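You operate a simulated robot arm through the tools that you are given. There is no shell and no other tool. Be economical: measure what you need, move in short steps, check, and stop when the job is done.

You are at the controls of a simulated two-armed robot. One attempt, no reset.

Task
Spray the grease patch on the wash table and wipe it off with the red rag.
Fine: hold the spray bottle while you turn its blue collar free; rag back where it lay. What is to be rubbed or washed off counts as gone when no trace of it is left.

The check looks at the end state, three seconds after you hand in, the way a careful person would. Anything else that was tipped, shoved, dropped, spilled or broken makes it a failure.

Robot
Two 6-joint arms with two-finger parallel grippers on one trunk, on a base that drives. Base frame: it is fixed to the floor where the robot stands at the start and does not move with it; the origin is under the middle of the robot, x ahead of it, y to its left, z up; the surface under the hand at the start is at about z = 0.86. Units: m, degrees, N and s.
The left shoulder is at the start at [0.06, 0.187, 1.297], the right one opposite. With the tool pointing down near the work surface each hand reaches from about 0.1 to 0.58 m from the robot's upright axis, wherever it stands, measured 20 degrees to its own side. Places, roughly: blue collar [0.5, 0, 1.1]; grease patch [0.6, 0.2, 0.9]; red rag (10x6x4 cm) [0.4, 0.2, 0.9]; yellow pump head [0.5, 0, 1.1]. Payload 1.57 kg a hand.
Tool frame (each hand has its own): the origin (TCP) lies between the finger pads and is the grasp point; the fingertips stand 0.03 m ahead of it; z points along the fingers, y is the line along which they close. Largest opening 0.11 m; finger width 0.024, thickness 0.012; the body of the gripper, 0.048 by 0.112 m, starts 0.078 m behind the TCP.
Orientation is that of the tool frame in the base frame, as a unit quaternion [w, x, y, z]. With the fingers straight down and closing along the base's y, the tool's x points along the base's -x, its y along +y and its z along -z.

Tools
- The arms move only by the tool arm_command. It takes "left_moves", "right_moves" or both (then of equal length, played together; a hand with none holds still); each is a list of rows, each a list of 3 entries, a list of its own where there are three numbers: the shift along the tool's x, y, z in cm, then the turn, a rotation vector about the tool's x, y, z in degrees, then the gripper command, from -1 (shut) to 1 (fully open), values between in proportion. In form: [[[x, y, z], [ax, ay, az], hand], ...]. A call has 1 to 10 rows; each row shifts and turns the commanded pose from where the row before left it, along the tool's axes as they then stand. Rows are played at 5 a second. More than 0.05 m and 8.6 degrees between two rows, or a gripper value outside its range, and nothing of the call is played. Where a pose cannot be reached the arm comes as near as it can. A force on the tool above 60 N (or 10 N above the force at the start of the call, whichever is more), or a blocked arm, ends the call early, and 0.2 s more pass. The fingers move at their own pace (about 0.153 m/s each) and stop on an object; they squeeze with about 20 N. The grip force told is the motor's: it shows also when the fingers shut on nothing. Time passes only in rows, and 0.2 s behind the last, so rows that do not move let the fingers close. The reply holds the time, the measured pose of the TCP, the force on the tool along the base axes, the opening and the grip force, in the units named above and with some noise, with the torque about the TCP (base axes, N m) and any sound that the robot's microphone picked up.
- Cameras (640 x 400 px; columns grow to the right, rows downward): "scene" is now at [0.0133, 0.0082, 1.8305]; the picture's right is [0.12, -0.99, 0.00], its down [-0.81, -0.09, -0.58] and it looks along [0.57, 0.07, -0.82] (base axes); focal length 250 px, centre (320, 200). "left" rides on the left gripper at [0.07, -0.016, -0.141] in its tool frame; the picture's right is [0.23, 0.97, 0.00], its down [-0.86, 0.20, -0.48] and it looks along [-0.47, 0.11, 0.88] (tool axes); focal length 222 px, centre (320, 200). "right" rides on the right gripper at [0.07, 0.016, -0.141] in its tool frame; the picture's right is [-0.23, 0.97, 0.00], its down [-0.86, -0.20, -0.48] and it looks along [-0.47, -0.11, 0.88] (tool axes); focal length 222 px, centre (320, 200). There is no depth. A picture from a camera that has moved, and an enlarged one, comes with that camera's place and axes in the base frame and with its lens.
- get_image(camera): a new picture of that camera. No time passes.
- raise_lower(by): slides the trunk up (or, below 0, down) by that many m; the arms and the scene camera ride with it, the base frame stays. It gives what a move gives, with no picture.
- base_move(legs): drives the robot by 1 to 6 legs, each [ahead, left, turn to the left] in m, m and degrees, along the robot's own axes; the way and the turn of a leg run together, so that a leg with both is an arc; at most 1.5 m and 180 degrees a leg. The arms and the cameras ride along, it lands a little off, and it stops where it bumps. It gives what a move gives.
- pan_tilt(pan, tilt): turns the head with the scene camera to pan (to the left, within 86 degrees either way) and tilt (down, from -29 to 69), counted from straight ahead of the robot. It gives what a move gives.
- enlarge(camera, box): a new picture of the part [left, top, right, bottom] of that camera's present view, enlarged. No time passes.
- finish_job(): hands the job in; it is judged then, once.

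Work in short steps. Places have to be worked out from the pictures, the camera data and where the tool is seen: move nearer, look again, correct. Check each grasp and each placing, and mend what went wrong. You have 120 turns and 100 pictures in all, those below and enlarged ones among them. Open the grippers and draw the arms clear of the work before you hand the job in, unless the task says otherwise; then end with one line.

The tools are called after ">>>" as a command line: name --argument value ..., lists and objects as JSON in quotes. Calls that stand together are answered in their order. arm_command: Moves the arms, as the interface text tells. Its arguments: {"type":"object","properties":{"left_moves":{"type":"array","items":{"type":"array"}},"right_moves":{"type":"array","items":{"type":"array"}}},"required":[]} The other tools are called the same way: raise_lower (by) slides the trunk up or down; base_move (legs) drives the base; pan_tilt (pan, tilt) turns the head that bears the scene camera; get_image (camera) takes a picture; enlarge (camera, box) takes an enlarged picture of a part of a camera's view; finish_job () hands the job in.

At the start:

```text
clock: 0.0
left_position: [0.3444, 0.2143, 1.4255]
left_orientation: [0.0, 0.0, 1.0, 0.0]
left_wrist_force: [-0.6, -0.3, 0.8]
left_torque: [0.0, 0.04, -0.02]
left_opening: 0.1101
left_grasp_force: 0.1
right_position: [0.3948, -0.0892, 1.3784]
right_orientation: [0.0, 0.0, 1.0, 0.0]
right_wrist_force: [0.2, 0.2, 0.7]
right_torque: [-0.01, -0.02, 0.01]
right_opening: 0.1099
right_grasp_force: 0.1
trunk travel left (down, up): [-0.925, 0.065]
robot x, y, heading: [0.0056, -0.0001, 0.1]
head pan, tilt: [6.6, 54.8]
```

scene: 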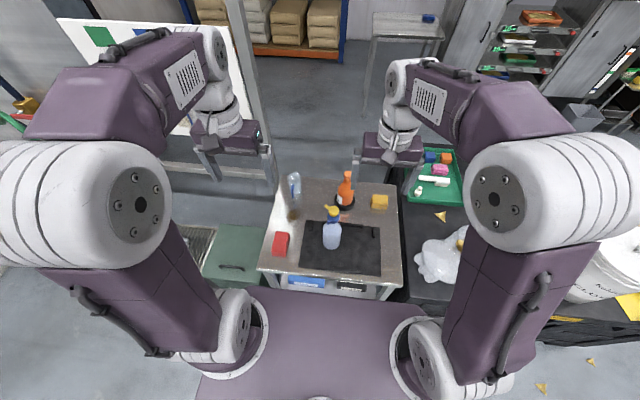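
right: 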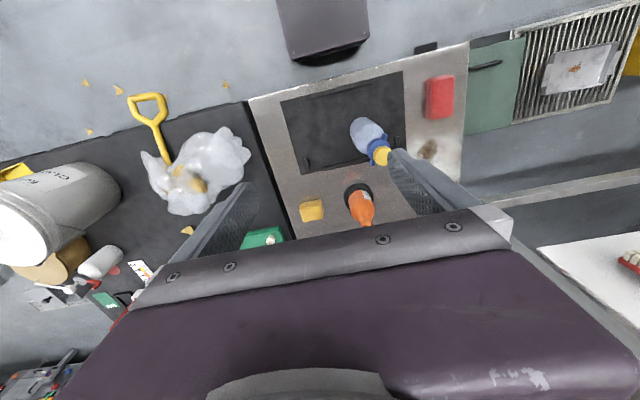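
left: 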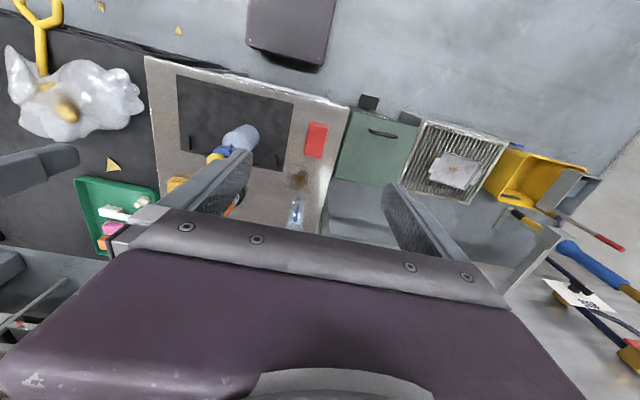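

I start with enlarged views of the table to locate the bottle, rag and grease.

>>> enlarge --camera "scene" --box '[240, 160, 420, 300]'

>>> enlarge --camera "right" --box '[240, 60, 480, 240]'

>>> enlarge --camera "left" --box '[140, 60, 360, 240]'

```text
2.86 times, centred on (330, 230) of scene
camera zoom: at [0.0133, 0.0082, 1.8305], right [0.12, -0.99, 0.0], down [-0.81, -0.09, -0.58], along [0.57, 0.07, -0.82], focal length 715 px, centre (291, 114)
```

zoom: 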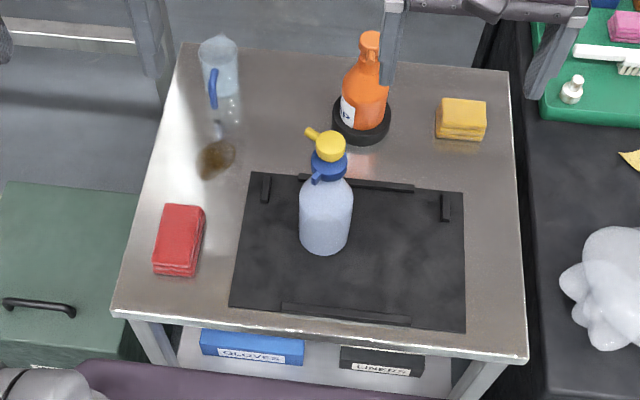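

```text
2.22 times, centred on (360, 150) of right
camera zoom: at [0.3265, -0.0744, 1.5188], right [0.23, 0.97, 0.0], down [0.86, -0.2, 0.48], along [0.47, -0.11, -0.88], focal length 494 px, centre (231, 311)
```

zoom: 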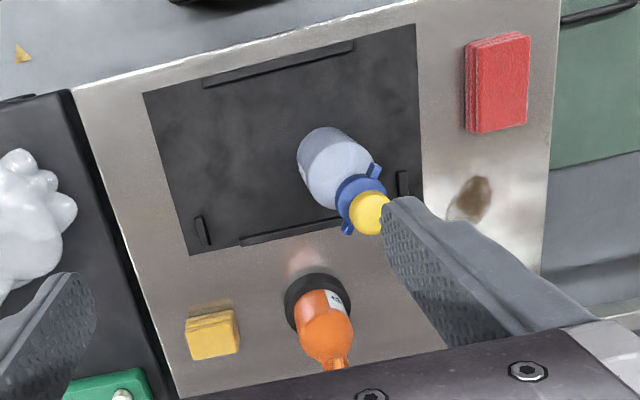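

```text
2.22 times, centred on (250, 150) of left
camera zoom: at [0.276, 0.1996, 1.5671], right [-0.23, 0.97, 0.0], down [0.86, 0.2, 0.48], along [0.47, 0.11, -0.88], focal length 494 px, centre (476, 311)
```

zoom: 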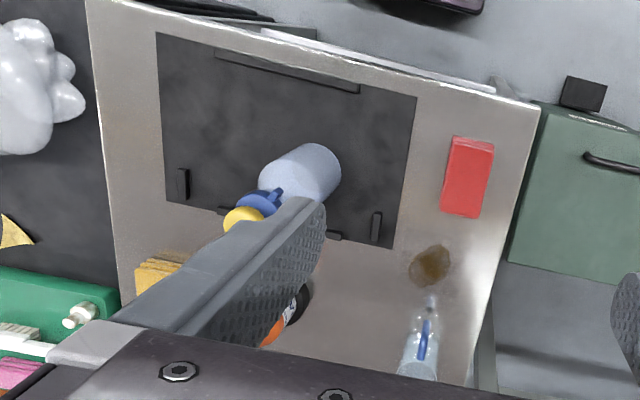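

The bottle's head seems to be at about (0.49, 0.012, 1.08), the grease at (0.596, 0.197) and the rag at (0.434, 0.217). I'll lower the left hand, well away from these, for a closer view.

>>> arm_command --left_moves '[[[3, 3, 4], [0, 0, 0], 1], [[3, 3, 4], [0, 0, 0], 1], [[0, 3, 4], [0, 0, 0], 1], [[0, 0, 4], [0, 0, 0], 1], [[0, 0, 4], [0, 0, 0], 1]]'

>>> get_image --camera "left"

```text
refused: row 1 steps farther than a row can; nothing moved
```

```text
93 pictures are left
camera left: at [0.276, 0.1996, 1.5671], right [-0.23, 0.97, 0.0], down [0.86, 0.2, 0.48], along [0.47, 0.11, -0.88], focal length 222 px, centre (320, 200)
```

left: 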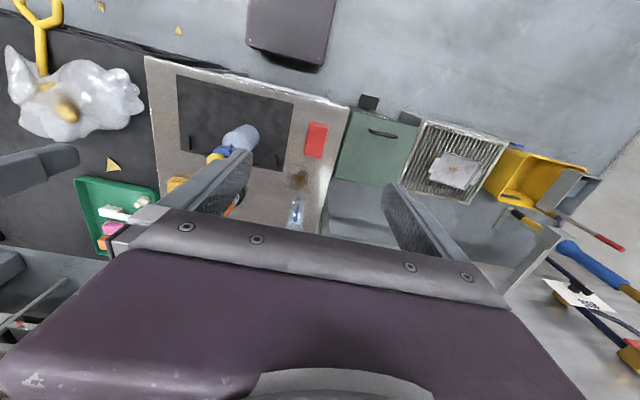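

The steps were over the 5 cm limit, so I'll repeat the move in smaller ones.

>>> arm_command --left_moves '[[[2, 2, 4], [0, 0, 0], 1], [[2, 2, 4], [0, 0, 0], 1], [[2, 2, 4], [0, 0, 0], 1], [[0, 2, 4], [0, 0, 0], 1], [[0, 0, 4], [0, 0, 0], 1]]'

>>> get_image --camera "left"

```text
clock: 1.2
left_position: [0.2858, 0.2938, 1.2234]
left_orientation: [-0.001, 0.0, 1.0, 0.0]
left_wrist_force: [-0.4, 0.3, -0.5]
left_torque: [0.0, 0.01, -0.02]
left_opening: 0.1099
left_grasp_force: 0.1
right_position: [0.3975, -0.0879, 1.3782]
right_orientation: [-0.001, 0.0, 1.0, 0.0]
right_wrist_force: [-0.1, -0.4, -0.3]
right_torque: [0.0, -0.03, 0.01]
right_opening: 0.1097
right_grasp_force: 0.0
trunk travel left (down, up): [-0.925, 0.065]
robot x, y, heading: [-0.0004, 0.0001, 0.2]
head pan, tilt: [6.6, 54.8]
```

```text
92 pictures are left
camera left: at [0.2172, 0.2795, 1.3652], right [-0.23, 0.97, 0.0], down [0.86, 0.2, 0.48], along [0.46, 0.11, -0.88], focal length 222 px, centre (320, 200)
```

left: 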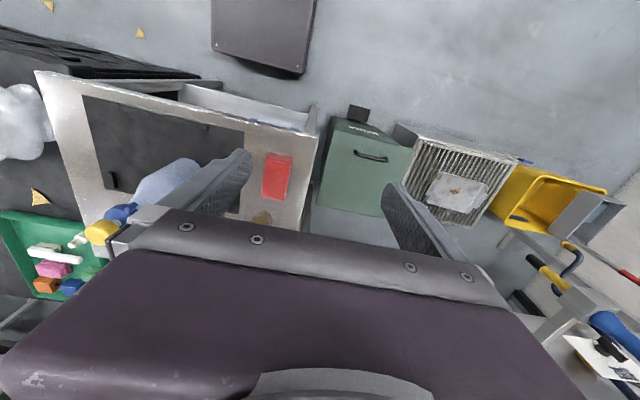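

A large enlargement of the pump head and collar should show the wings, the nozzle and any markings. I'll take one of the grease area too.

>>> enlarge --camera "scene" --box '[310, 190, 358, 220]'

>>> enlarge --camera "scene" --box '[265, 165, 345, 265]'

>>> enlarge --camera "right" --box '[340, 110, 420, 170]'

```text
13.33 times, centred on (334, 205) of scene
camera zoom: at [0.0155, 0.0095, 1.8305], right [0.12, -0.99, 0.0], down [-0.81, -0.09, -0.58], along [0.57, 0.07, -0.82], focal length 3336 px, centre (133, 133)
```

zoom: 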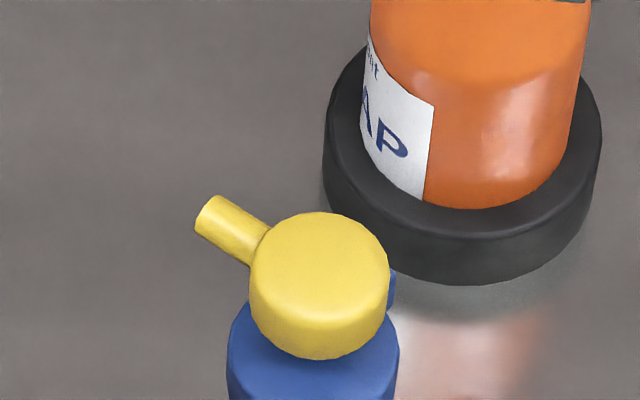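

```text
4.00 times, centred on (305, 215) of scene
camera zoom: at [0.0155, 0.0095, 1.8305], right [0.12, -0.99, 0.0], down [-0.81, -0.09, -0.58], along [0.57, 0.07, -0.82], focal length 1001 px, centre (380, 140)
```

zoom: 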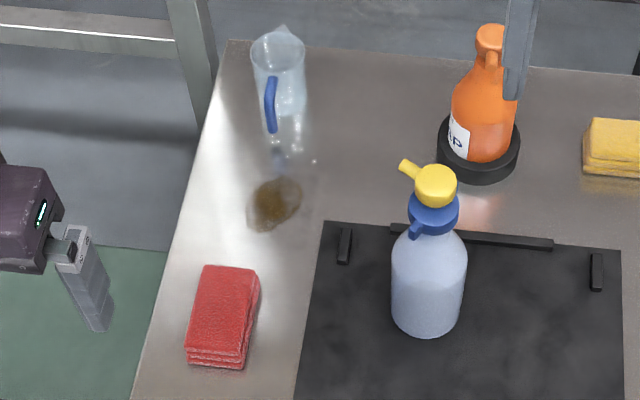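

```text
6.67 times, centred on (380, 140) of right
camera zoom: at [0.3284, -0.0733, 1.5184], right [0.23, 0.97, 0.0], down [0.86, -0.2, 0.48], along [0.46, -0.11, -0.88], focal length 1481 px, centre (-80, 600)
```

zoom: 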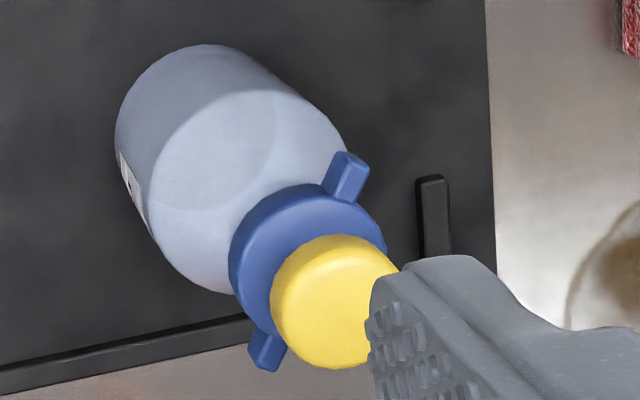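

The clear object is a jug behind the grease, which I must not touch. The nozzle points at about 59°, straight at the grease. The collar wings lie across it at about 150°. I'll hold the bottle body from the right with a horizontal right hand, so I first move that hand aside and begin turning it (fingers to +y, camera up).

>>> arm_command --right_moves '[[[0, -4.5, 1], [0, 0, 0], 1], [[0, -4.5, 1], [0, 0, 0], 1], [[0, -4.5, 1], [0, 0, 0], 1], [[0, -4.5, 1], [0, 0, 0], 1], [[0, 0, 0], [-4.62, 4.62, 4.62], 1], [[0, 0, 0], [-4.62, 4.62, 4.62], 1], [[0, 0, 0], [-4.62, 4.62, 4.62], 1], [[0, 0, 0], [-4.62, 4.62, 4.62], 1], [[0, 0, 0], [-4.62, 4.62, 4.62], 1]]'

```text
clock: 3.2
left_position: [0.286, 0.2932, 1.2251]
left_orientation: [0.0, 0.0, 1.0, 0.0]
left_wrist_force: [0.3, 0.1, 0.3]
left_torque: [0.01, 0.03, 0.03]
left_opening: 0.1101
left_grasp_force: 0.1
right_position: [0.3982, -0.2694, 1.3379]
right_orientation: [-0.198, 0.198, 0.939, 0.198]
right_wrist_force: [0.2, 0.4, 0.3]
right_torque: [0.01, -0.01, 0.01]
right_opening: 0.1099
right_grasp_force: 0.0
trunk travel left (down, up): [-0.925, 0.065]
robot x, y, heading: [0.0014, 0.0039, -0.1]
head pan, tilt: [6.6, 54.8]
```

The hand follows well, so I'll finish the rotation.

>>> arm_command --right_moves '[[[0, 0, 0], [-4.62, 4.62, 4.62], 1], [[0, 0, 0], [-4.62, 4.62, 4.62], 1], [[0, 0, 0], [-4.62, 4.62, 4.62], 1], [[0, 0, 0], [-4.62, 4.62, 4.62], 1], [[0, 0, 0], [-4.62, 4.62, 4.62], 1], [[0, 0, 0], [-4.62, 4.62, 4.62], 1], [[0, 0, 0], [-4.62, 4.62, 4.62], 1], [[0, 0, 0], [-4.62, 4.62, 4.62], 1], [[0, 0, 0], [-4.62, 4.62, 4.62], 1], [[0, 0, 0], [-4.62, 4.62, 4.62], 1]]'

>>> get_image --camera "scene"

>>> get_image --camera "right"

```text
clock: 5.4
left_position: [0.2853, 0.2914, 1.2254]
left_orientation: [0.0, 0.0, 1.0, -0.001]
left_wrist_force: [-0.1, 0.4, -0.2]
left_torque: [0.05, -0.01, 0.01]
left_opening: 0.1102
left_grasp_force: 0.0
right_position: [0.3845, -0.2534, 1.3286]
right_orientation: [-0.5, 0.5, 0.498, 0.501]
right_wrist_force: [-0.4, 0.4, 0.1]
right_torque: [0.01, -0.05, -0.01]
right_opening: 0.1102
right_grasp_force: 0.0
right hand out of reach, approached as far as the arm can: row 5, 6, 7, 8
trunk travel left (down, up): [-0.925, 0.065]
robot x, y, heading: [0.0017, -0.0005, 0.1]
head pan, tilt: [6.6, 54.8]
```

```text
88 pictures are left
camera scene: at [0.0129, 0.0076, 1.8305], right [0.12, -0.99, 0.0], down [-0.81, -0.09, -0.58], along [0.57, 0.07, -0.82], focal length 250 px, centre (320, 200)
```

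scene: 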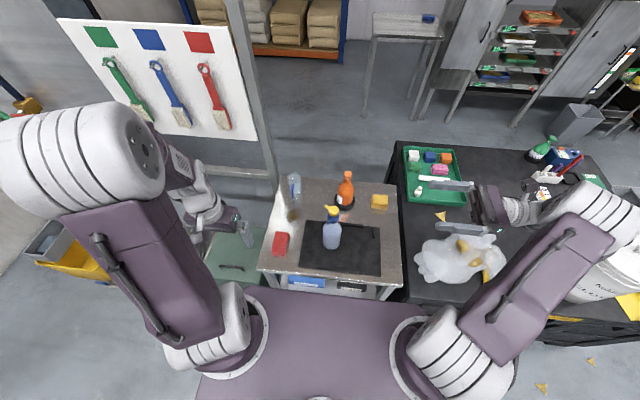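

```text
87 pictures are left
camera right: at [0.4004, -0.3959, 1.3973], right [0.97, 0.0, -0.23], down [-0.2, -0.48, -0.86], along [-0.11, 0.88, -0.46], focal length 222 px, centre (320, 200)
```

right: 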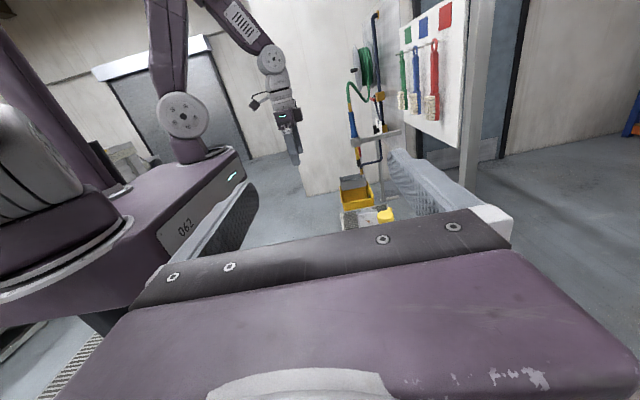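

The hand is now horizontal. I'll bring it down and inward to (0.46, -0.20, 1.08), which is clear of the bottle and the bag, and look at the bottle from the side.

>>> arm_command --right_moves '[[[-4, 1, 0.7], [0, 0, 0], 1], [[-4, 1, 0.7], [0, 0, 0], 1], [[-4, 1, 0.7], [0, 0, 0], 1], [[-4, 1, 0.7], [0, 0, 0], 1], [[-4, 1, 0.7], [0, 0, 0], 1], [[-4, 1, 0.7], [0, 0, 0], 1]]'

>>> get_image --camera "scene"

>>> get_image --camera "right"

```text
clock: 6.8
left_position: [0.2838, 0.2928, 1.2246]
left_orientation: [0.001, 0.0, 1.0, 0.0]
left_wrist_force: [0.9, -0.7, -0.5]
left_torque: [0.0, 0.0, 0.04]
left_opening: 0.1101
left_grasp_force: 0.1
right_position: [0.4272, -0.2015, 1.0986]
right_orientation: [0.501, -0.5, -0.499, -0.5]
right_wrist_force: [-0.3, 0.0, -0.2]
right_torque: [0.03, 0.02, 0.0]
right_opening: 0.11
right_grasp_force: 0.1
right hand out of reach, approached as far as the arm can: row 6
trunk travel left (down, up): [-0.925, 0.065]
robot x, y, heading: [-0.0008, -0.0015, 0.0]
head pan, tilt: [6.6, 54.8]
```

```text
86 pictures are left
camera scene: at [0.0128, 0.0085, 1.8306], right [0.12, -0.99, 0.0], down [-0.81, -0.09, -0.58], along [0.57, 0.07, -0.82], focal length 250 px, centre (320, 200)
```

scene: 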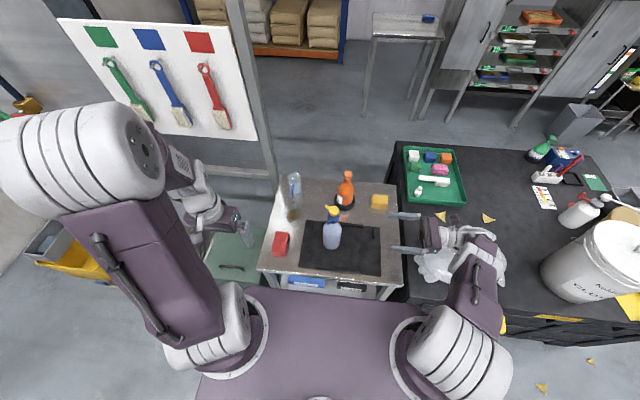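

```text
85 pictures are left
camera right: at [0.4447, -0.3439, 1.1669], right [0.97, 0.0, -0.23], down [-0.2, -0.48, -0.86], along [-0.11, 0.88, -0.47], focal length 222 px, centre (320, 200)
```

right: 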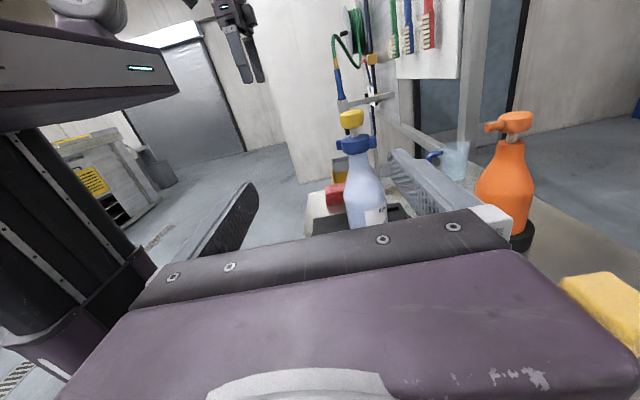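

The bottle axis is at about (0.484, 0.014). The head top is at z≈1.11, the collar wings at 1.066, and the straight part of the body is below 0.97. I'll turn the hand to point at 45°, which moves the wrist away from the bag on the right, and shift to the pre-grasp line.

>>> arm_command --right_moves '[[[0, 0, 0], [-7.5, 0, 0], 1], [[0, 0, 0], [-7.5, 0, 0], 1], [[0, 0, 0], [-7.5, 0, 0], 1], [[0, 0, 0], [-7.5, 0, 0], 1], [[0, 0, 0], [-7.5, 0, 0], 1], [[0, 0, 0], [-7.5, 0, 0], 1], [[0, -3.7, 2], [0, 0, 0], 1], [[0, -3.7, 2], [0, 0, 0], 1], [[0, -3.7, 2], [0, 0, 0], 1]]'

>>> get_image --camera "scene"

>>> get_image --camera "right"

```text
clock: 8.8
left_position: [0.2859, 0.2945, 1.2246]
left_orientation: [0.0, 0.0, 1.0, -0.001]
left_wrist_force: [0.1, -0.3, -0.1]
left_torque: [-0.02, 0.01, -0.02]
left_opening: 0.1099
left_grasp_force: 0.1
right_position: [0.3954, -0.0797, 1.0984]
right_orientation: [-0.27, 0.654, 0.27, 0.653]
right_wrist_force: [1.0, 0.4, 0.2]
right_torque: [-0.01, -0.01, 0.03]
right_opening: 0.1097
right_grasp_force: 0.0
trunk travel left (down, up): [-0.925, 0.065]
robot x, y, heading: [-0.0033, 0.0008, -0.0]
head pan, tilt: [6.6, 54.8]
```

```text
84 pictures are left
camera scene: at [0.0135, 0.0104, 1.8305], right [0.12, -0.99, 0.0], down [-0.81, -0.09, -0.58], along [0.57, 0.07, -0.82], focal length 250 px, centre (320, 200)
```

scene: 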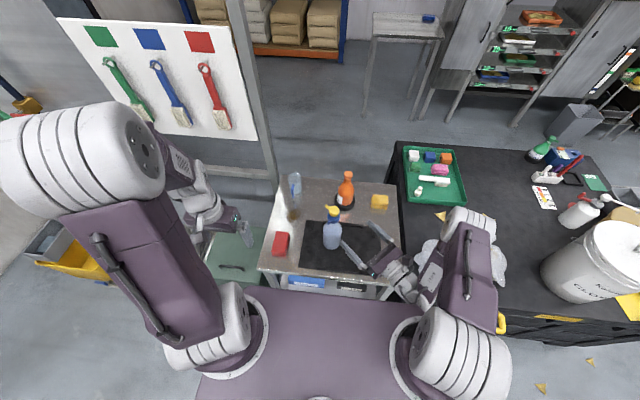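

```text
83 pictures are left
camera right: at [0.3057, -0.1912, 1.1671], right [0.69, -0.69, -0.23], down [-0.48, -0.2, -0.85], along [0.54, 0.7, -0.47], focal length 222 px, centre (320, 200)
```

right: 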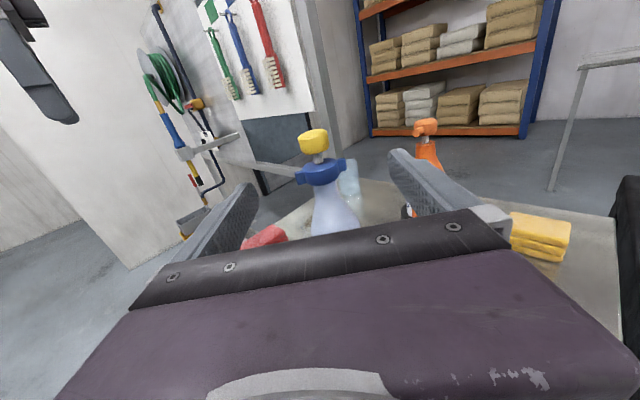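

The bottle lies 13 cm straight ahead of the hand, within 0.5 cm sideways. I'll lower the hand to z≈0.945.

>>> arm_command --right_moves '[[[-3.8, -0.1, 0], [0, 0, 0], 1], [[-3.8, -0.1, 0], [0, 0, 0], 1], [[-3.8, -0.1, 0], [0, 0, 0], 1], [[-3.8, -0.1, 0], [0, 0, 0], 1]]'

>>> get_image --camera "scene"

>>> get_image --camera "right"

```text
clock: 9.8
left_position: [0.2843, 0.2915, 1.2257]
left_orientation: [0.0, 0.0, 1.0, 0.0]
left_wrist_force: [-0.2, -0.4, 0.6]
left_torque: [-0.02, -0.03, -0.01]
left_opening: 0.1099
left_grasp_force: 0.1
right_position: [0.39, -0.0768, 0.9461]
right_orientation: [-0.271, 0.653, 0.27, 0.653]
right_wrist_force: [-0.3, -0.6, 0.4]
right_torque: [0.02, -0.01, 0.03]
right_opening: 0.11
right_grasp_force: 0.1
trunk travel left (down, up): [-0.925, 0.065]
robot x, y, heading: [-0.0007, 0.0007, -0.2]
head pan, tilt: [6.6, 54.8]
```

```text
82 pictures are left
camera scene: at [0.0129, 0.0076, 1.8306], right [0.12, -0.99, 0.0], down [-0.81, -0.09, -0.58], along [0.57, 0.07, -0.82], focal length 250 px, centre (320, 200)
```

scene: 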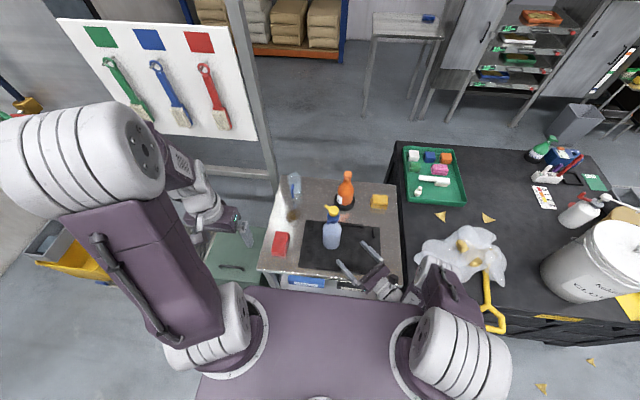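

```text
81 pictures are left
camera right: at [0.3024, -0.1909, 1.0144], right [0.69, -0.69, -0.23], down [-0.48, -0.2, -0.85], along [0.54, 0.7, -0.47], focal length 222 px, centre (320, 200)
```

right: 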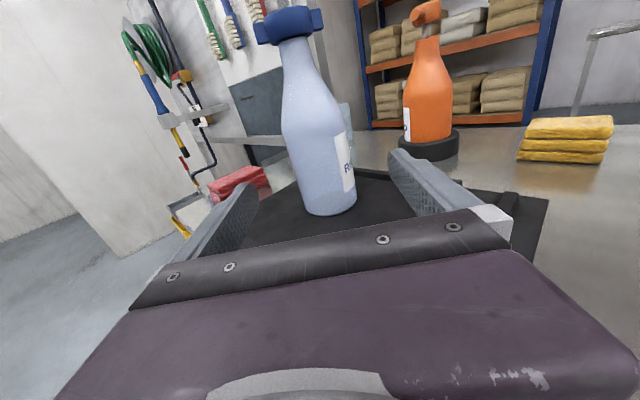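

The bottle is centred between the fingers, so I'll go forward 13 cm without closing.

>>> arm_command --right_moves '[[[0, 0, 4.3], [0, 0, 0], 1], [[0, 0, 4.3], [0, 0, 0], 1], [[0, 0, 4.3], [0, 0, 0], 1], [[0, 0, 0], [0, 0, 0], 1]]'

>>> get_image --camera "right"

>>> enlarge --camera "scene" --box '[265, 165, 425, 305]'

```text
clock: 10.8
left_position: [0.2854, 0.2927, 1.2244]
left_orientation: [0.0, 0.001, 1.0, 0.0]
left_wrist_force: [0.2, -0.7, 0.7]
left_torque: [-0.02, -0.03, 0.01]
left_opening: 0.1101
left_grasp_force: 0.0
right_position: [0.4828, 0.0134, 0.9459]
right_orientation: [-0.27, 0.654, 0.269, 0.654]
right_wrist_force: [-0.4, 0.1, -0.7]
right_torque: [0.01, -0.01, -0.01]
right_opening: 0.1098
right_grasp_force: 0.1
trunk travel left (down, up): [-0.925, 0.065]
robot x, y, heading: [-0.0025, -0.0016, 0.0]
head pan, tilt: [6.6, 54.8]
```

```text
80 pictures are left
camera right: at [0.3944, -0.0997, 1.0152], right [0.69, -0.69, -0.23], down [-0.48, -0.2, -0.85], along [0.54, 0.7, -0.47], focal length 222 px, centre (320, 200)
```

right: 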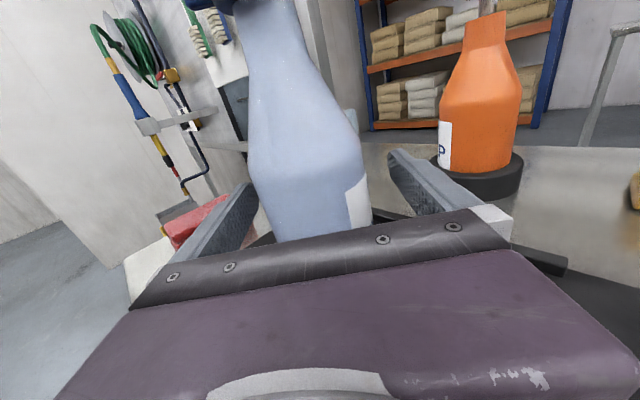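

```text
2.86 times, centred on (345, 235) of scene
camera zoom: at [0.0133, 0.0078, 1.8305], right [0.12, -0.99, 0.0], down [-0.81, -0.09, -0.58], along [0.57, 0.07, -0.82], focal length 715 px, centre (249, 100)
```

zoom: 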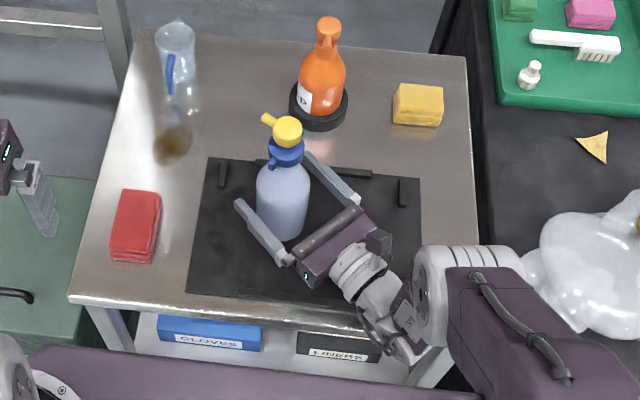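

The bottle sits about 6 mm to the -y_tool side of centre. I'll shift to match and then close the right hand.

>>> arm_command --right_moves '[[[0, -0.5, 0], [0, 0, 0], 1], [[0, 0, 0], [0, 0, 0], 0.4], [[0, 0, 0], [0, 0, 0], 0], [[0, 0, 0], [0, 0, 0], -0.5], [[0, 0, 0], [0, 0, 0], -1], [[0, 0, 0], [0, 0, 0], -1]]'

>>> get_image --camera "right"

>>> enlarge --camera "scene" --box '[265, 165, 425, 305]'

```text
clock: 12.2
left_position: [0.2845, 0.2921, 1.2255]
left_orientation: [0.0, -0.001, 1.0, 0.0]
left_wrist_force: [-0.3, 0.0, -1.0]
left_torque: [-0.03, 0.0, -0.03]
left_opening: 0.1101
left_grasp_force: 0.1
right_position: [0.4797, 0.0157, 0.9477]
right_orientation: [-0.27, 0.653, 0.27, 0.654]
right_wrist_force: [5.5, -0.6, 7.8]
right_torque: [0.25, -0.25, -0.12]
right_opening: 0.0678
right_grasp_force: 19.9
trunk travel left (down, up): [-0.925, 0.065]
robot x, y, heading: [-0.0016, 0.0021, -0.2]
head pan, tilt: [6.6, 54.8]
```

```text
78 pictures are left
camera right: at [0.391, -0.0966, 1.0161], right [0.69, -0.69, -0.23], down [-0.48, -0.2, -0.86], along [0.55, 0.7, -0.46], focal length 222 px, centre (320, 200)
```

right: 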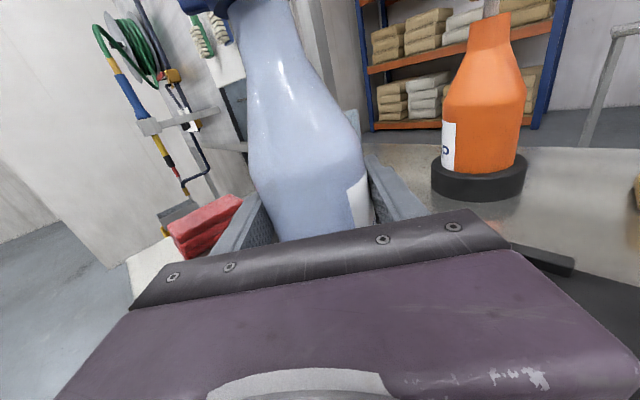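

```text
2.86 times, centred on (345, 235) of scene
camera zoom: at [0.0136, 0.008, 1.8306], right [0.12, -0.99, 0.0], down [-0.81, -0.09, -0.58], along [0.57, 0.07, -0.82], focal length 715 px, centre (249, 100)
```

zoom: 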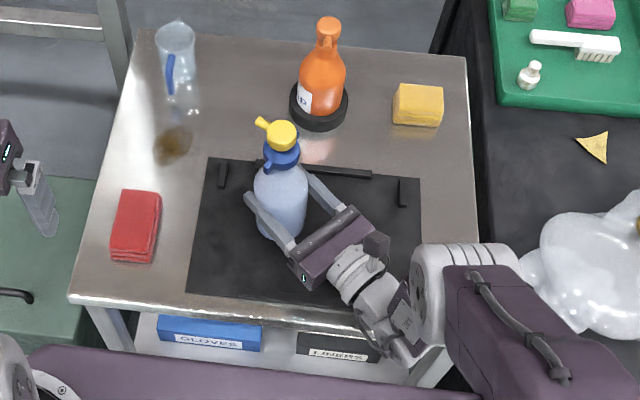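

Gripping pulled the head about 6 mm towards -y_tool, so my last shift was unneeded and the bottle leans slightly. I'll shift back 5 mm and compare forces and pictures.

>>> arm_command --right_moves '[[[0, 0.3, 0], [0, 0, 0], -1], [[0, 0.3, 0], [0, 0, 0], -1], [[0, 0, 0], [0, 0, 0], -1]]'

>>> enlarge --camera "scene" --box '[265, 165, 425, 305]'

```text
clock: 13.0
left_position: [0.2857, 0.2933, 1.2244]
left_orientation: [0.0, 0.0, 1.0, 0.001]
left_wrist_force: [0.0, 0.7, -0.7]
left_torque: [0.01, 0.02, 0.01]
left_opening: 0.11
left_grasp_force: 0.1
right_position: [0.4813, 0.0118, 0.9463]
right_orientation: [-0.27, 0.655, 0.269, 0.652]
right_wrist_force: [-2.5, 1.7, 0.4]
right_torque: [0.17, 0.37, -0.02]
right_opening: 0.0678
right_grasp_force: 20.5
trunk travel left (down, up): [-0.925, 0.065]
robot x, y, heading: [0.0044, -0.0015, 0.0]
head pan, tilt: [6.6, 54.8]
```

```text
2.86 times, centred on (345, 235) of scene
camera zoom: at [0.0132, 0.0079, 1.8304], right [0.12, -0.99, 0.0], down [-0.81, -0.09, -0.58], along [0.57, 0.07, -0.82], focal length 715 px, centre (249, 100)
```

zoom: 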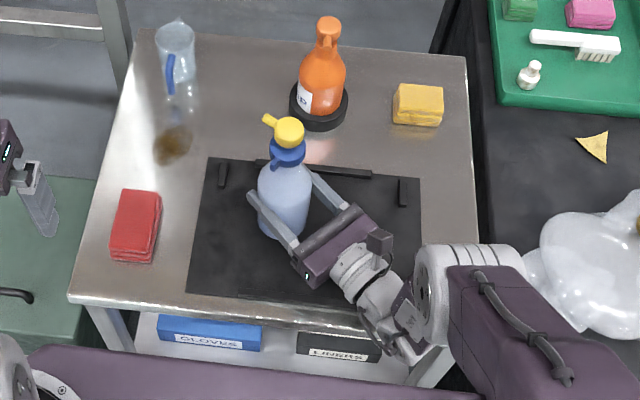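

The bottle is upright again and the forces are small. The collar axis is at about (0.484, 0.0155). I'll bring the left hand over the head, staying at z≈1.24.

>>> arm_command --left_moves '[[[-2.5, -3.5, -0.3], [0, 0, 0], 1], [[-2.5, -3.5, -0.3], [0, 0, 0], 1], [[-2.5, -3.5, -0.3], [0, 0, 0], 1], [[-2.5, -3.5, -0.3], [0, 0, 0], 1], [[-2.5, -3.5, -0.3], [0, 0, 0], 1], [[-2.5, -3.5, 0], [0, 0, 0], 1], [[-2.5, -3.5, 0], [0, 0, 0], 1], [[-2.4, -3.2, 0], [0, 0, 0], 1]]' --right_moves '[[[0, 0, 0], [0, 0, 0], -1], [[0, 0, 0], [0, 0, 0], -1], [[0, 0, 0], [0, 0, 0], -1], [[0, 0, 0], [0, 0, 0], -1], [[0, 0, 0], [0, 0, 0], -1], [[0, 0, 0], [0, 0, 0], -1], [[0, 0, 0], [0, 0, 0], -1], [[0, 0, 0], [0, 0, 0], -1]]'

>>> arm_command --left_moves '[[[0, 0, 0], [0, 0, -7.5], 1], [[0, 0, 0], [0, 0, -7.5], 1], [[0, 0, 0], [0, 0, -7.5], 1], [[0, 0, 0], [0, 0, -7.5], 1], [[0, 0, 0], [0, 0, -7.5], 1], [[0, 0, 0], [0, 0, -7.5], 1], [[0, 0, 0], [0, 0, -7.5], 1], [[0, 0, 0], [0, 0, -7.5], 1], [[0, 0, 0], [0, 0, 0], 1]]'

>>> get_image --camera "scene"

>>> get_image --camera "left"

```text
clock: 14.8
left_position: [0.4858, 0.0144, 1.2395]
left_orientation: [-0.001, 0.0, 1.0, 0.001]
left_wrist_force: [0.3, -0.2, 0.2]
left_torque: [0.04, 0.04, 0.02]
left_opening: 0.11
left_grasp_force: 0.1
right_position: [0.4838, 0.0113, 0.9475]
right_orientation: [-0.271, 0.653, 0.271, 0.653]
right_wrist_force: [1.3, -0.6, -0.4]
right_torque: [-0.02, -0.02, -0.01]
right_opening: 0.068
right_grasp_force: 19.9
trunk travel left (down, up): [-0.925, 0.065]
robot x, y, heading: [0.0019, 0.0013, -0.2]
head pan, tilt: [6.6, 54.8]
```

```text
clock: 16.8
left_position: [0.4842, 0.0175, 1.2413]
left_orientation: [0.0, -0.5, 0.866, 0.0]
left_wrist_force: [-0.1, -0.3, 0.7]
left_torque: [-0.01, 0.01, 0.0]
left_opening: 0.1101
left_grasp_force: 0.0
right_position: [0.4839, 0.0125, 0.9466]
right_orientation: [-0.271, 0.654, 0.27, 0.653]
right_wrist_force: [-0.3, 0.4, -0.1]
right_torque: [0.0, -0.05, 0.01]
right_opening: 0.0676
right_grasp_force: 20.0
trunk travel left (down, up): [-0.925, 0.065]
robot x, y, heading: [-0.001, 0.0027, 0.1]
head pan, tilt: [6.6, 54.8]
```

```text
75 pictures are left
camera scene: at [0.0142, 0.0081, 1.8305], right [0.12, -0.99, 0.0], down [-0.81, -0.09, -0.58], along [0.57, 0.07, -0.82], focal length 250 px, centre (320, 200)
```

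scene: 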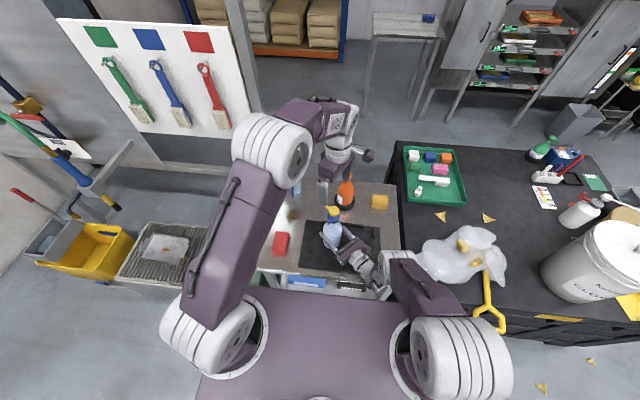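

```text
74 pictures are left
camera left: at [0.4647, -0.0499, 1.3821], right [-0.96, 0.29, 0.0], down [0.25, 0.84, 0.48], along [0.14, 0.46, -0.88], focal length 222 px, centre (320, 200)
```

left: 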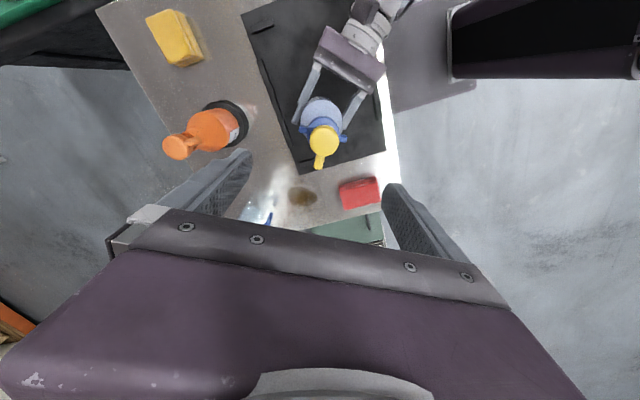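

The hand is over the bottle. I'll enlarge to check the alignment with the wings before descending.

>>> enlarge --camera "left" --box '[280, 90, 376, 180]'

```text
4.44 times, centred on (328, 135) of left
camera zoom: at [0.4647, -0.0499, 1.3821], right [-0.96, 0.29, 0.0], down [0.25, 0.84, 0.48], along [0.14, 0.46, -0.88], focal length 987 px, centre (284, 489)
```

zoom: 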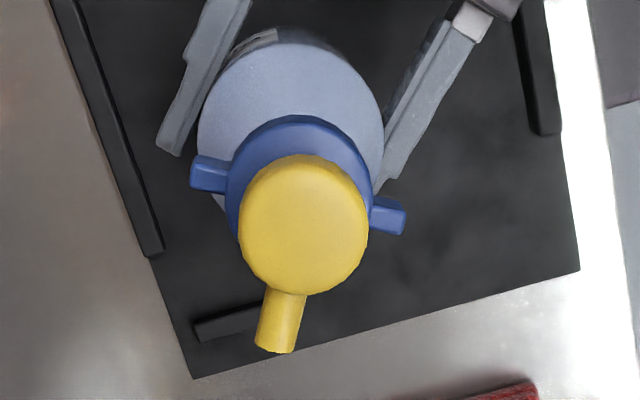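

The wings lie at 150.6° and the nozzle at 58.5°, and the bearing to the grease is also 58°. The hand is centred, so I'll descend to TCP z≈1.08.

>>> arm_command --left_moves '[[[0, 0, 4], [0, 0, 0], 1], [[0, 0, 4], [0, 0, 0], 1], [[0, 0, 4], [0, 0, 0], 1], [[0, 0, 4.1], [0, 0, 0], 1], [[0, 0, 0], [0, 0, 0], 1]]'

>>> get_image --camera "left"

>>> enlarge --camera "scene" --box '[265, 165, 425, 305]'

>>> get_image --camera "right"

```text
clock: 18.0
left_position: [0.4835, 0.017, 1.078]
left_orientation: [0.0, -0.5, 0.866, 0.0]
left_wrist_force: [0.1, 0.7, -0.1]
left_torque: [-0.02, 0.03, -0.01]
left_opening: 0.1104
left_grasp_force: 0.1
right_position: [0.4828, 0.012, 0.9465]
right_orientation: [-0.271, 0.654, 0.27, 0.653]
right_wrist_force: [-0.7, 0.4, 0.6]
right_torque: [-0.03, -0.01, 0.0]
right_opening: 0.0678
right_grasp_force: 20.1
trunk travel left (down, up): [-0.925, 0.065]
robot x, y, heading: [-0.0035, 0.0, -0.2]
head pan, tilt: [6.6, 54.8]
```

```text
72 pictures are left
camera left: at [0.4638, -0.0501, 1.219], right [-0.96, 0.29, 0.0], down [0.25, 0.84, 0.48], along [0.14, 0.46, -0.88], focal length 222 px, centre (320, 200)
```

left: 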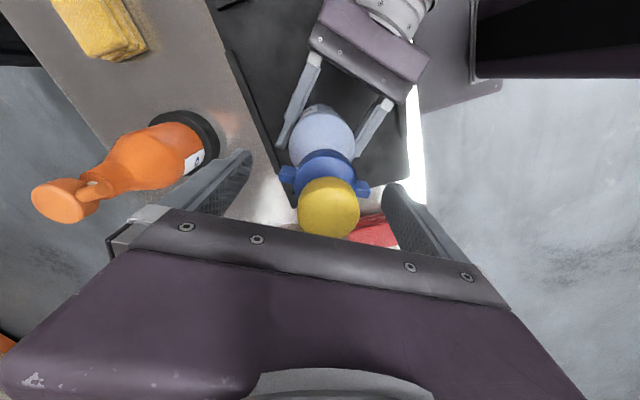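

```text
2.86 times, centred on (345, 235) of scene
camera zoom: at [0.0139, 0.0082, 1.8305], right [0.12, -0.99, 0.0], down [-0.81, -0.09, -0.58], along [0.57, 0.07, -0.82], focal length 715 px, centre (249, 100)
```

zoom: 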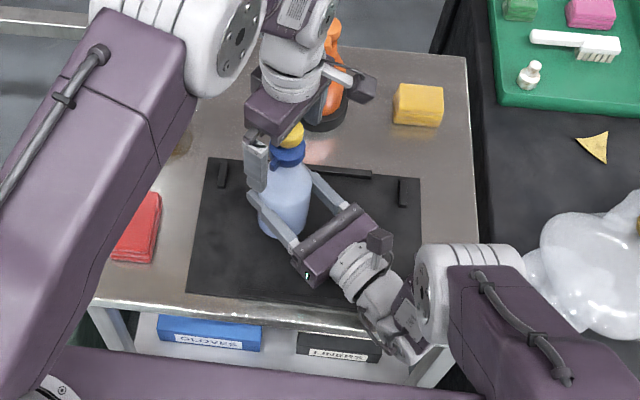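

```text
70 pictures are left
camera right: at [0.3951, -0.1006, 1.0161], right [0.69, -0.69, -0.23], down [-0.48, -0.2, -0.85], along [0.54, 0.7, -0.47], focal length 222 px, centre (320, 200)
```

right: 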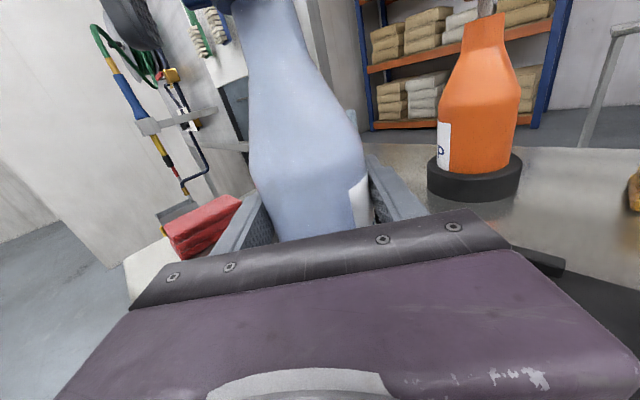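

The collar sits centred between the left fingers, so I'll close on the wings while the right hand keeps holding.

>>> arm_command --left_moves '[[[-0.3, 0, 0], [0, 0, 0], 0.5], [[0, 0, 0], [0, 0, 0], 0], [[0, 0, 0], [0, 0, 0], -0.5], [[0, 0, 0], [0, 0, 0], -1], [[0, 0, 0], [0, 0, 0], -1]]'

>>> get_image --camera "left"

```text
clock: 19.2
left_position: [0.4862, 0.0195, 1.0787]
left_orientation: [-0.001, -0.501, 0.866, 0.0]
left_wrist_force: [-8.4, 4.6, 1.9]
left_torque: [0.2, 0.44, 0.06]
left_opening: 0.068
left_grasp_force: 20.1
right_position: [0.4837, 0.0112, 0.9467]
right_orientation: [-0.271, 0.654, 0.27, 0.653]
right_wrist_force: [9.5, -5.3, -1.9]
right_torque: [0.32, 0.77, -0.16]
right_opening: 0.0676
right_grasp_force: 19.6
trunk travel left (down, up): [-0.925, 0.065]
robot x, y, heading: [0.0025, -0.0026, 0.4]
head pan, tilt: [6.6, 54.8]
```

```text
69 pictures are left
camera left: at [0.4651, -0.0473, 1.2194], right [-0.96, 0.29, 0.0], down [0.26, 0.84, 0.48], along [0.14, 0.46, -0.88], focal length 222 px, centre (320, 200)
```

left: 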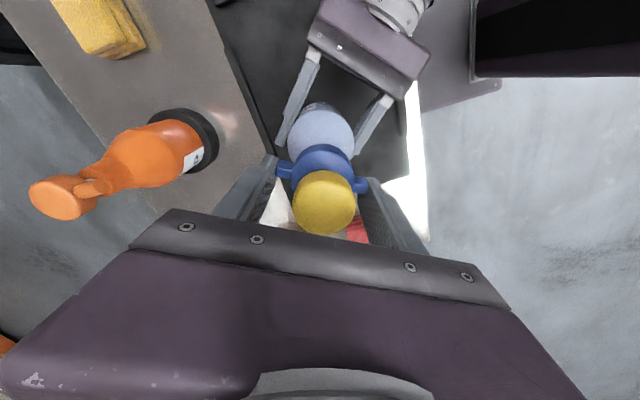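

It is gripping the wings (opening 0.068), but my small x shift went the wrong way and a 9.5 N side load shows it's off along the closing axis. I'll open slightly, correct and close again.

>>> arm_command --left_moves '[[[0, 0, 0], [0, 0, 0], 0.6], [[0.7, 0.4, 0], [0, 0, 0], 0.6], [[0, 0, 0], [0, 0, 0], 0], [[0, 0, 0], [0, 0, 0], -0.5], [[0, 0, 0], [0, 0, 0], -1], [[0, 0, 0], [0, 0, 0], -1]]'

>>> get_image --camera "left"

```text
clock: 20.6
left_position: [0.4784, 0.0142, 1.0795]
left_orientation: [0.0, -0.5, 0.866, 0.0]
left_wrist_force: [7.9, -1.4, 0.4]
left_torque: [-0.28, -0.63, 0.07]
left_opening: 0.0673
left_grasp_force: 19.7
right_position: [0.4833, 0.0124, 0.9479]
right_orientation: [-0.27, 0.653, 0.271, 0.653]
right_wrist_force: [-7.5, 1.4, 1.0]
right_torque: [0.07, -0.29, -0.07]
right_opening: 0.067
right_grasp_force: 19.9
trunk travel left (down, up): [-0.925, 0.065]
robot x, y, heading: [-0.0016, -0.0007, 0.1]
head pan, tilt: [6.6, 54.8]
```

```text
68 pictures are left
camera left: at [0.4584, -0.0516, 1.2205], right [-0.96, 0.29, 0.0], down [0.25, 0.84, 0.48], along [0.14, 0.46, -0.88], focal length 222 px, centre (320, 200)
```

left: 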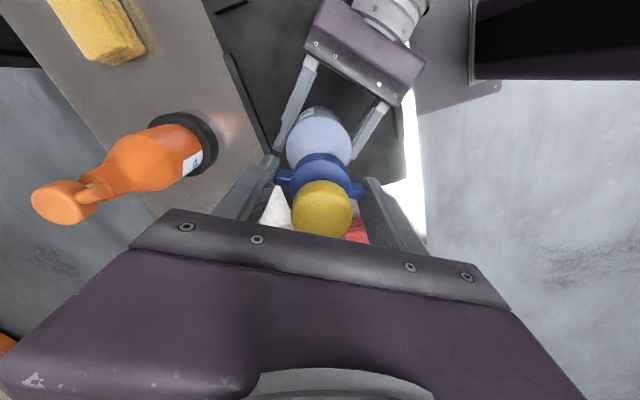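

Now the load is slightly the other way, so I'll ease back 2 mm. Then I'll turn the collar counter-clockwise (seen from above) by 24° and watch the torque and sound.

>>> arm_command --left_moves '[[[0, -0.2, 0], [0, 0, 0], -1], [[0, 0, 0], [0, 0, -6], -1], [[0, 0, 0], [0, 0, -6], -1], [[0, 0, 0], [0, 0, -6], -1], [[0, 0, 0], [0, 0, -6], -1]]'

>>> get_image --camera "left"

```text
clock: 21.8
left_position: [0.4803, 0.0144, 1.0791]
left_orientation: [-0.001, -0.67, 0.743, 0.0]
left_wrist_force: [-5.4, -4.1, -1.4]
left_torque: [-0.53, -0.06, -0.02]
left_opening: 0.0676
left_grasp_force: 19.8
right_position: [0.4843, 0.0124, 0.9478]
right_orientation: [-0.27, 0.653, 0.271, 0.653]
right_wrist_force: [5.0, 3.8, 1.1]
right_torque: [0.05, 0.75, 0.01]
right_opening: 0.0674
right_grasp_force: 19.8
trunk travel left (down, up): [-0.925, 0.065]
robot x, y, heading: [-0.0012, -0.002, -0.1]
head pan, tilt: [6.6, 54.8]
```

```text
67 pictures are left
camera left: at [0.4906, -0.0545, 1.2205], right [-0.99, -0.13, 0.0], down [-0.11, 0.87, 0.48], along [-0.06, 0.48, -0.88], focal length 222 px, centre (320, 200)
```

left: 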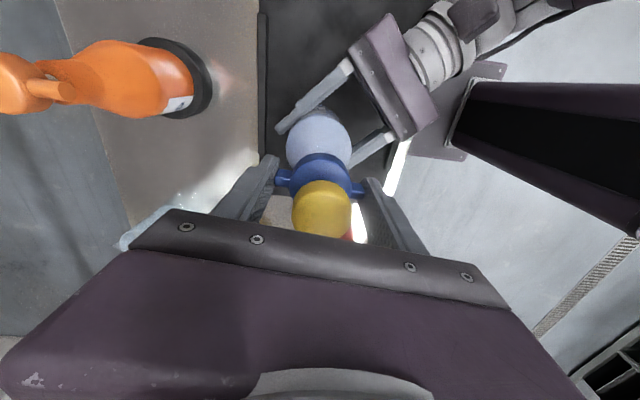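

The collar turns with the hand and the bottle is held. I'll turn another 24° towards the nozzle limit.

>>> arm_command --left_moves '[[[0, 0, 0], [0, 0, -6], -1], [[0, 0, 0], [0, 0, -6], -1], [[0, 0, 0], [0, 0, -6], -1], [[0, 0, 0], [0, 0, -6], -1]]'

>>> get_image --camera "left"

>>> enlarge --camera "right" --box '[180, 0, 400, 240]'

```text
clock: 22.8
left_position: [0.4803, 0.0148, 1.0796]
left_orientation: [0.0, 0.809, -0.587, -0.001]
left_wrist_force: [-5.5, 1.7, -2.6]
left_torque: [-0.09, -0.1, -0.02]
left_opening: 0.0676
left_grasp_force: 20.5
right_position: [0.4834, 0.0117, 0.9477]
right_orientation: [-0.271, 0.654, 0.27, 0.653]
right_wrist_force: [6.2, -2.2, 4.0]
right_torque: [0.3, 0.87, -0.02]
right_opening: 0.067
right_grasp_force: 19.9
trunk travel left (down, up): [-0.925, 0.065]
robot x, y, heading: [0.0005, -0.0004, 0.3]
head pan, tilt: [6.6, 54.8]
```

```text
66 pictures are left
camera left: at [0.5185, -0.0447, 1.2206], right [-0.85, -0.52, 0.0], down [-0.45, 0.75, 0.48], along [-0.25, 0.41, -0.88], focal length 222 px, centre (320, 200)
```

left: 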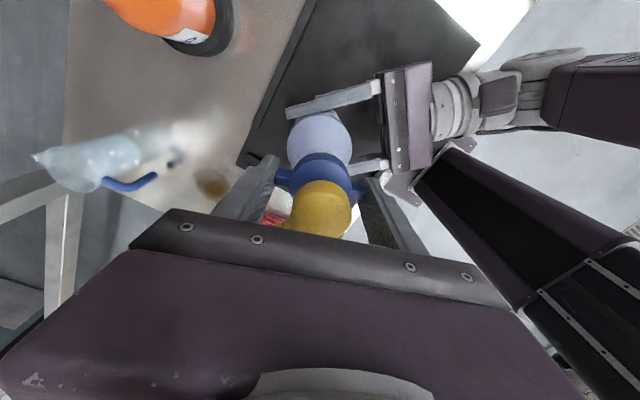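

```text
1.67 times, centred on (290, 120) of right
camera zoom: at [0.3954, -0.1008, 1.0161], right [0.69, -0.69, -0.23], down [-0.48, -0.2, -0.85], along [0.54, 0.7, -0.47], focal length 370 px, centre (370, 333)
```

zoom: 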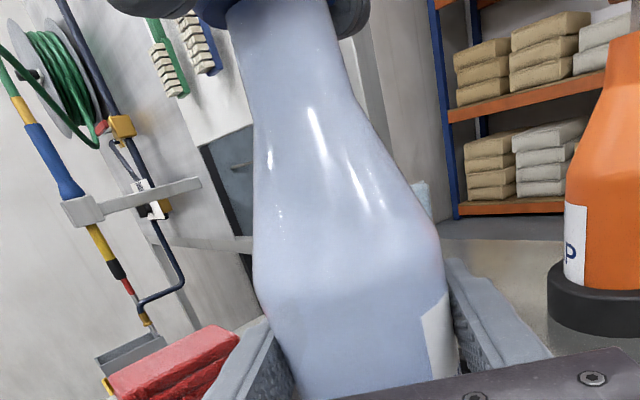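

48° is done with almost no torque and no sound. I'm near the nozzle, so I'll ratchet: open, turn back 66° and close on the collar's round part.

>>> arm_command --left_moves '[[[0, 0, 0], [0, 0, 0], 1], [[0, 0, 0], [0, 0, 0], 1], [[0, 0, 0], [0, 0, 8], 1], [[0, 0, 0], [0, 0, 8], 1], [[0, 0, 0], [0, 0, 8], 1], [[0, 0, 0], [0, 0, 8], 1], [[0, 0, 0], [0, 0, 8], 1], [[0, 0, 0], [0, 0, 8], 1], [[0, 0, 0], [0, 0, 8], 1], [[0, 0, 0], [0, 0, 8], 1]]'

>>> enlarge --camera "left" --box '[220, 80, 420, 240]'

```text
clock: 25.0
left_position: [0.4814, 0.0141, 1.0803]
left_orientation: [0.0, -0.373, 0.928, 0.0]
left_wrist_force: [0.1, -1.4, 0.1]
left_torque: [0.01, 0.02, 0.01]
left_opening: 0.11
left_grasp_force: 0.0
right_position: [0.484, 0.0118, 0.9471]
right_orientation: [-0.271, 0.653, 0.271, 0.653]
right_wrist_force: [1.5, 0.5, 1.2]
right_torque: [0.13, 0.02, -0.03]
right_opening: 0.0673
right_grasp_force: 20.0
trunk travel left (down, up): [-0.925, 0.065]
robot x, y, heading: [-0.0018, -0.0059, 0.2]
head pan, tilt: [6.6, 54.8]
```

```text
2.50 times, centred on (320, 160) of left
camera zoom: at [0.4423, -0.0434, 1.2211], right [-0.84, 0.55, 0.0], down [0.48, 0.74, 0.48], along [0.26, 0.4, -0.88], focal length 555 px, centre (320, 300)
```

zoom: 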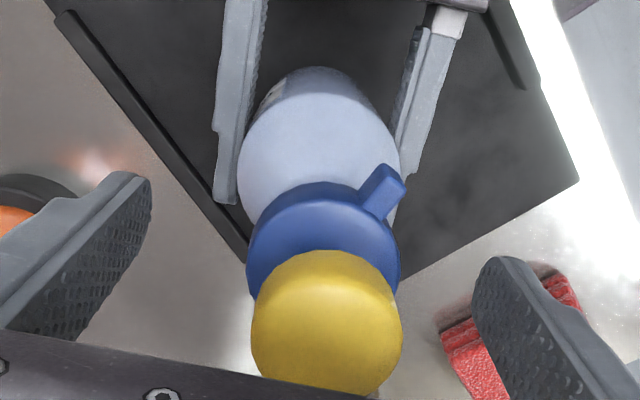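

The collar stayed turned, with its wing now at 198°. I'll close on the round part and turn another 42°.

>>> arm_command --left_moves '[[[0, 0, 0], [0, 0, 0], 0], [[0, 0, 0], [0, 0, 0], -0.6], [[0, 0, 0], [0, 0, 0], -1], [[0, 0, 0], [0, 0, -6], -1], [[0, 0, 0], [0, 0, -6], -1], [[0, 0, 0], [0, 0, -6], -1], [[0, 0, 0], [0, 0, -6], -1], [[0, 0, 0], [0, 0, -6], -1], [[0, 0, 0], [0, 0, -6], -1], [[0, 0, 0], [0, 0, -6], -1]]'

>>> enlarge --camera "left" --box '[220, 80, 420, 240]'

```text
clock: 27.2
left_position: [0.4801, 0.0143, 1.0793]
left_orientation: [0.0, -0.683, 0.731, 0.0]
left_wrist_force: [-6.8, -0.5, 8.2]
left_torque: [-0.4, 0.14, 0.0]
left_opening: 0.0448
left_grasp_force: 20.3
right_position: [0.4833, 0.0115, 0.9479]
right_orientation: [-0.271, 0.653, 0.271, 0.653]
right_wrist_force: [9.3, 0.0, 0.3]
right_torque: [0.11, 0.82, 0.06]
right_opening: 0.0668
right_grasp_force: 20.5
trunk travel left (down, up): [-0.925, 0.065]
robot x, y, heading: [-0.0001, -0.0012, 0.3]
head pan, tilt: [6.6, 54.8]
```

```text
2.50 times, centred on (320, 160) of left
camera zoom: at [0.4926, -0.0544, 1.2209], right [-0.99, -0.16, 0.0], down [-0.14, 0.87, 0.48], along [-0.08, 0.47, -0.88], focal length 555 px, centre (320, 300)
```

zoom: 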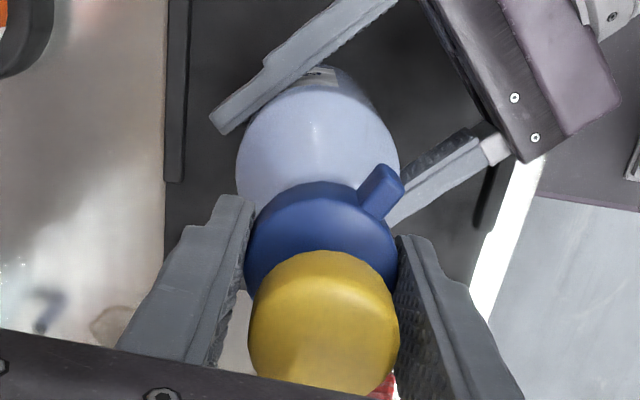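

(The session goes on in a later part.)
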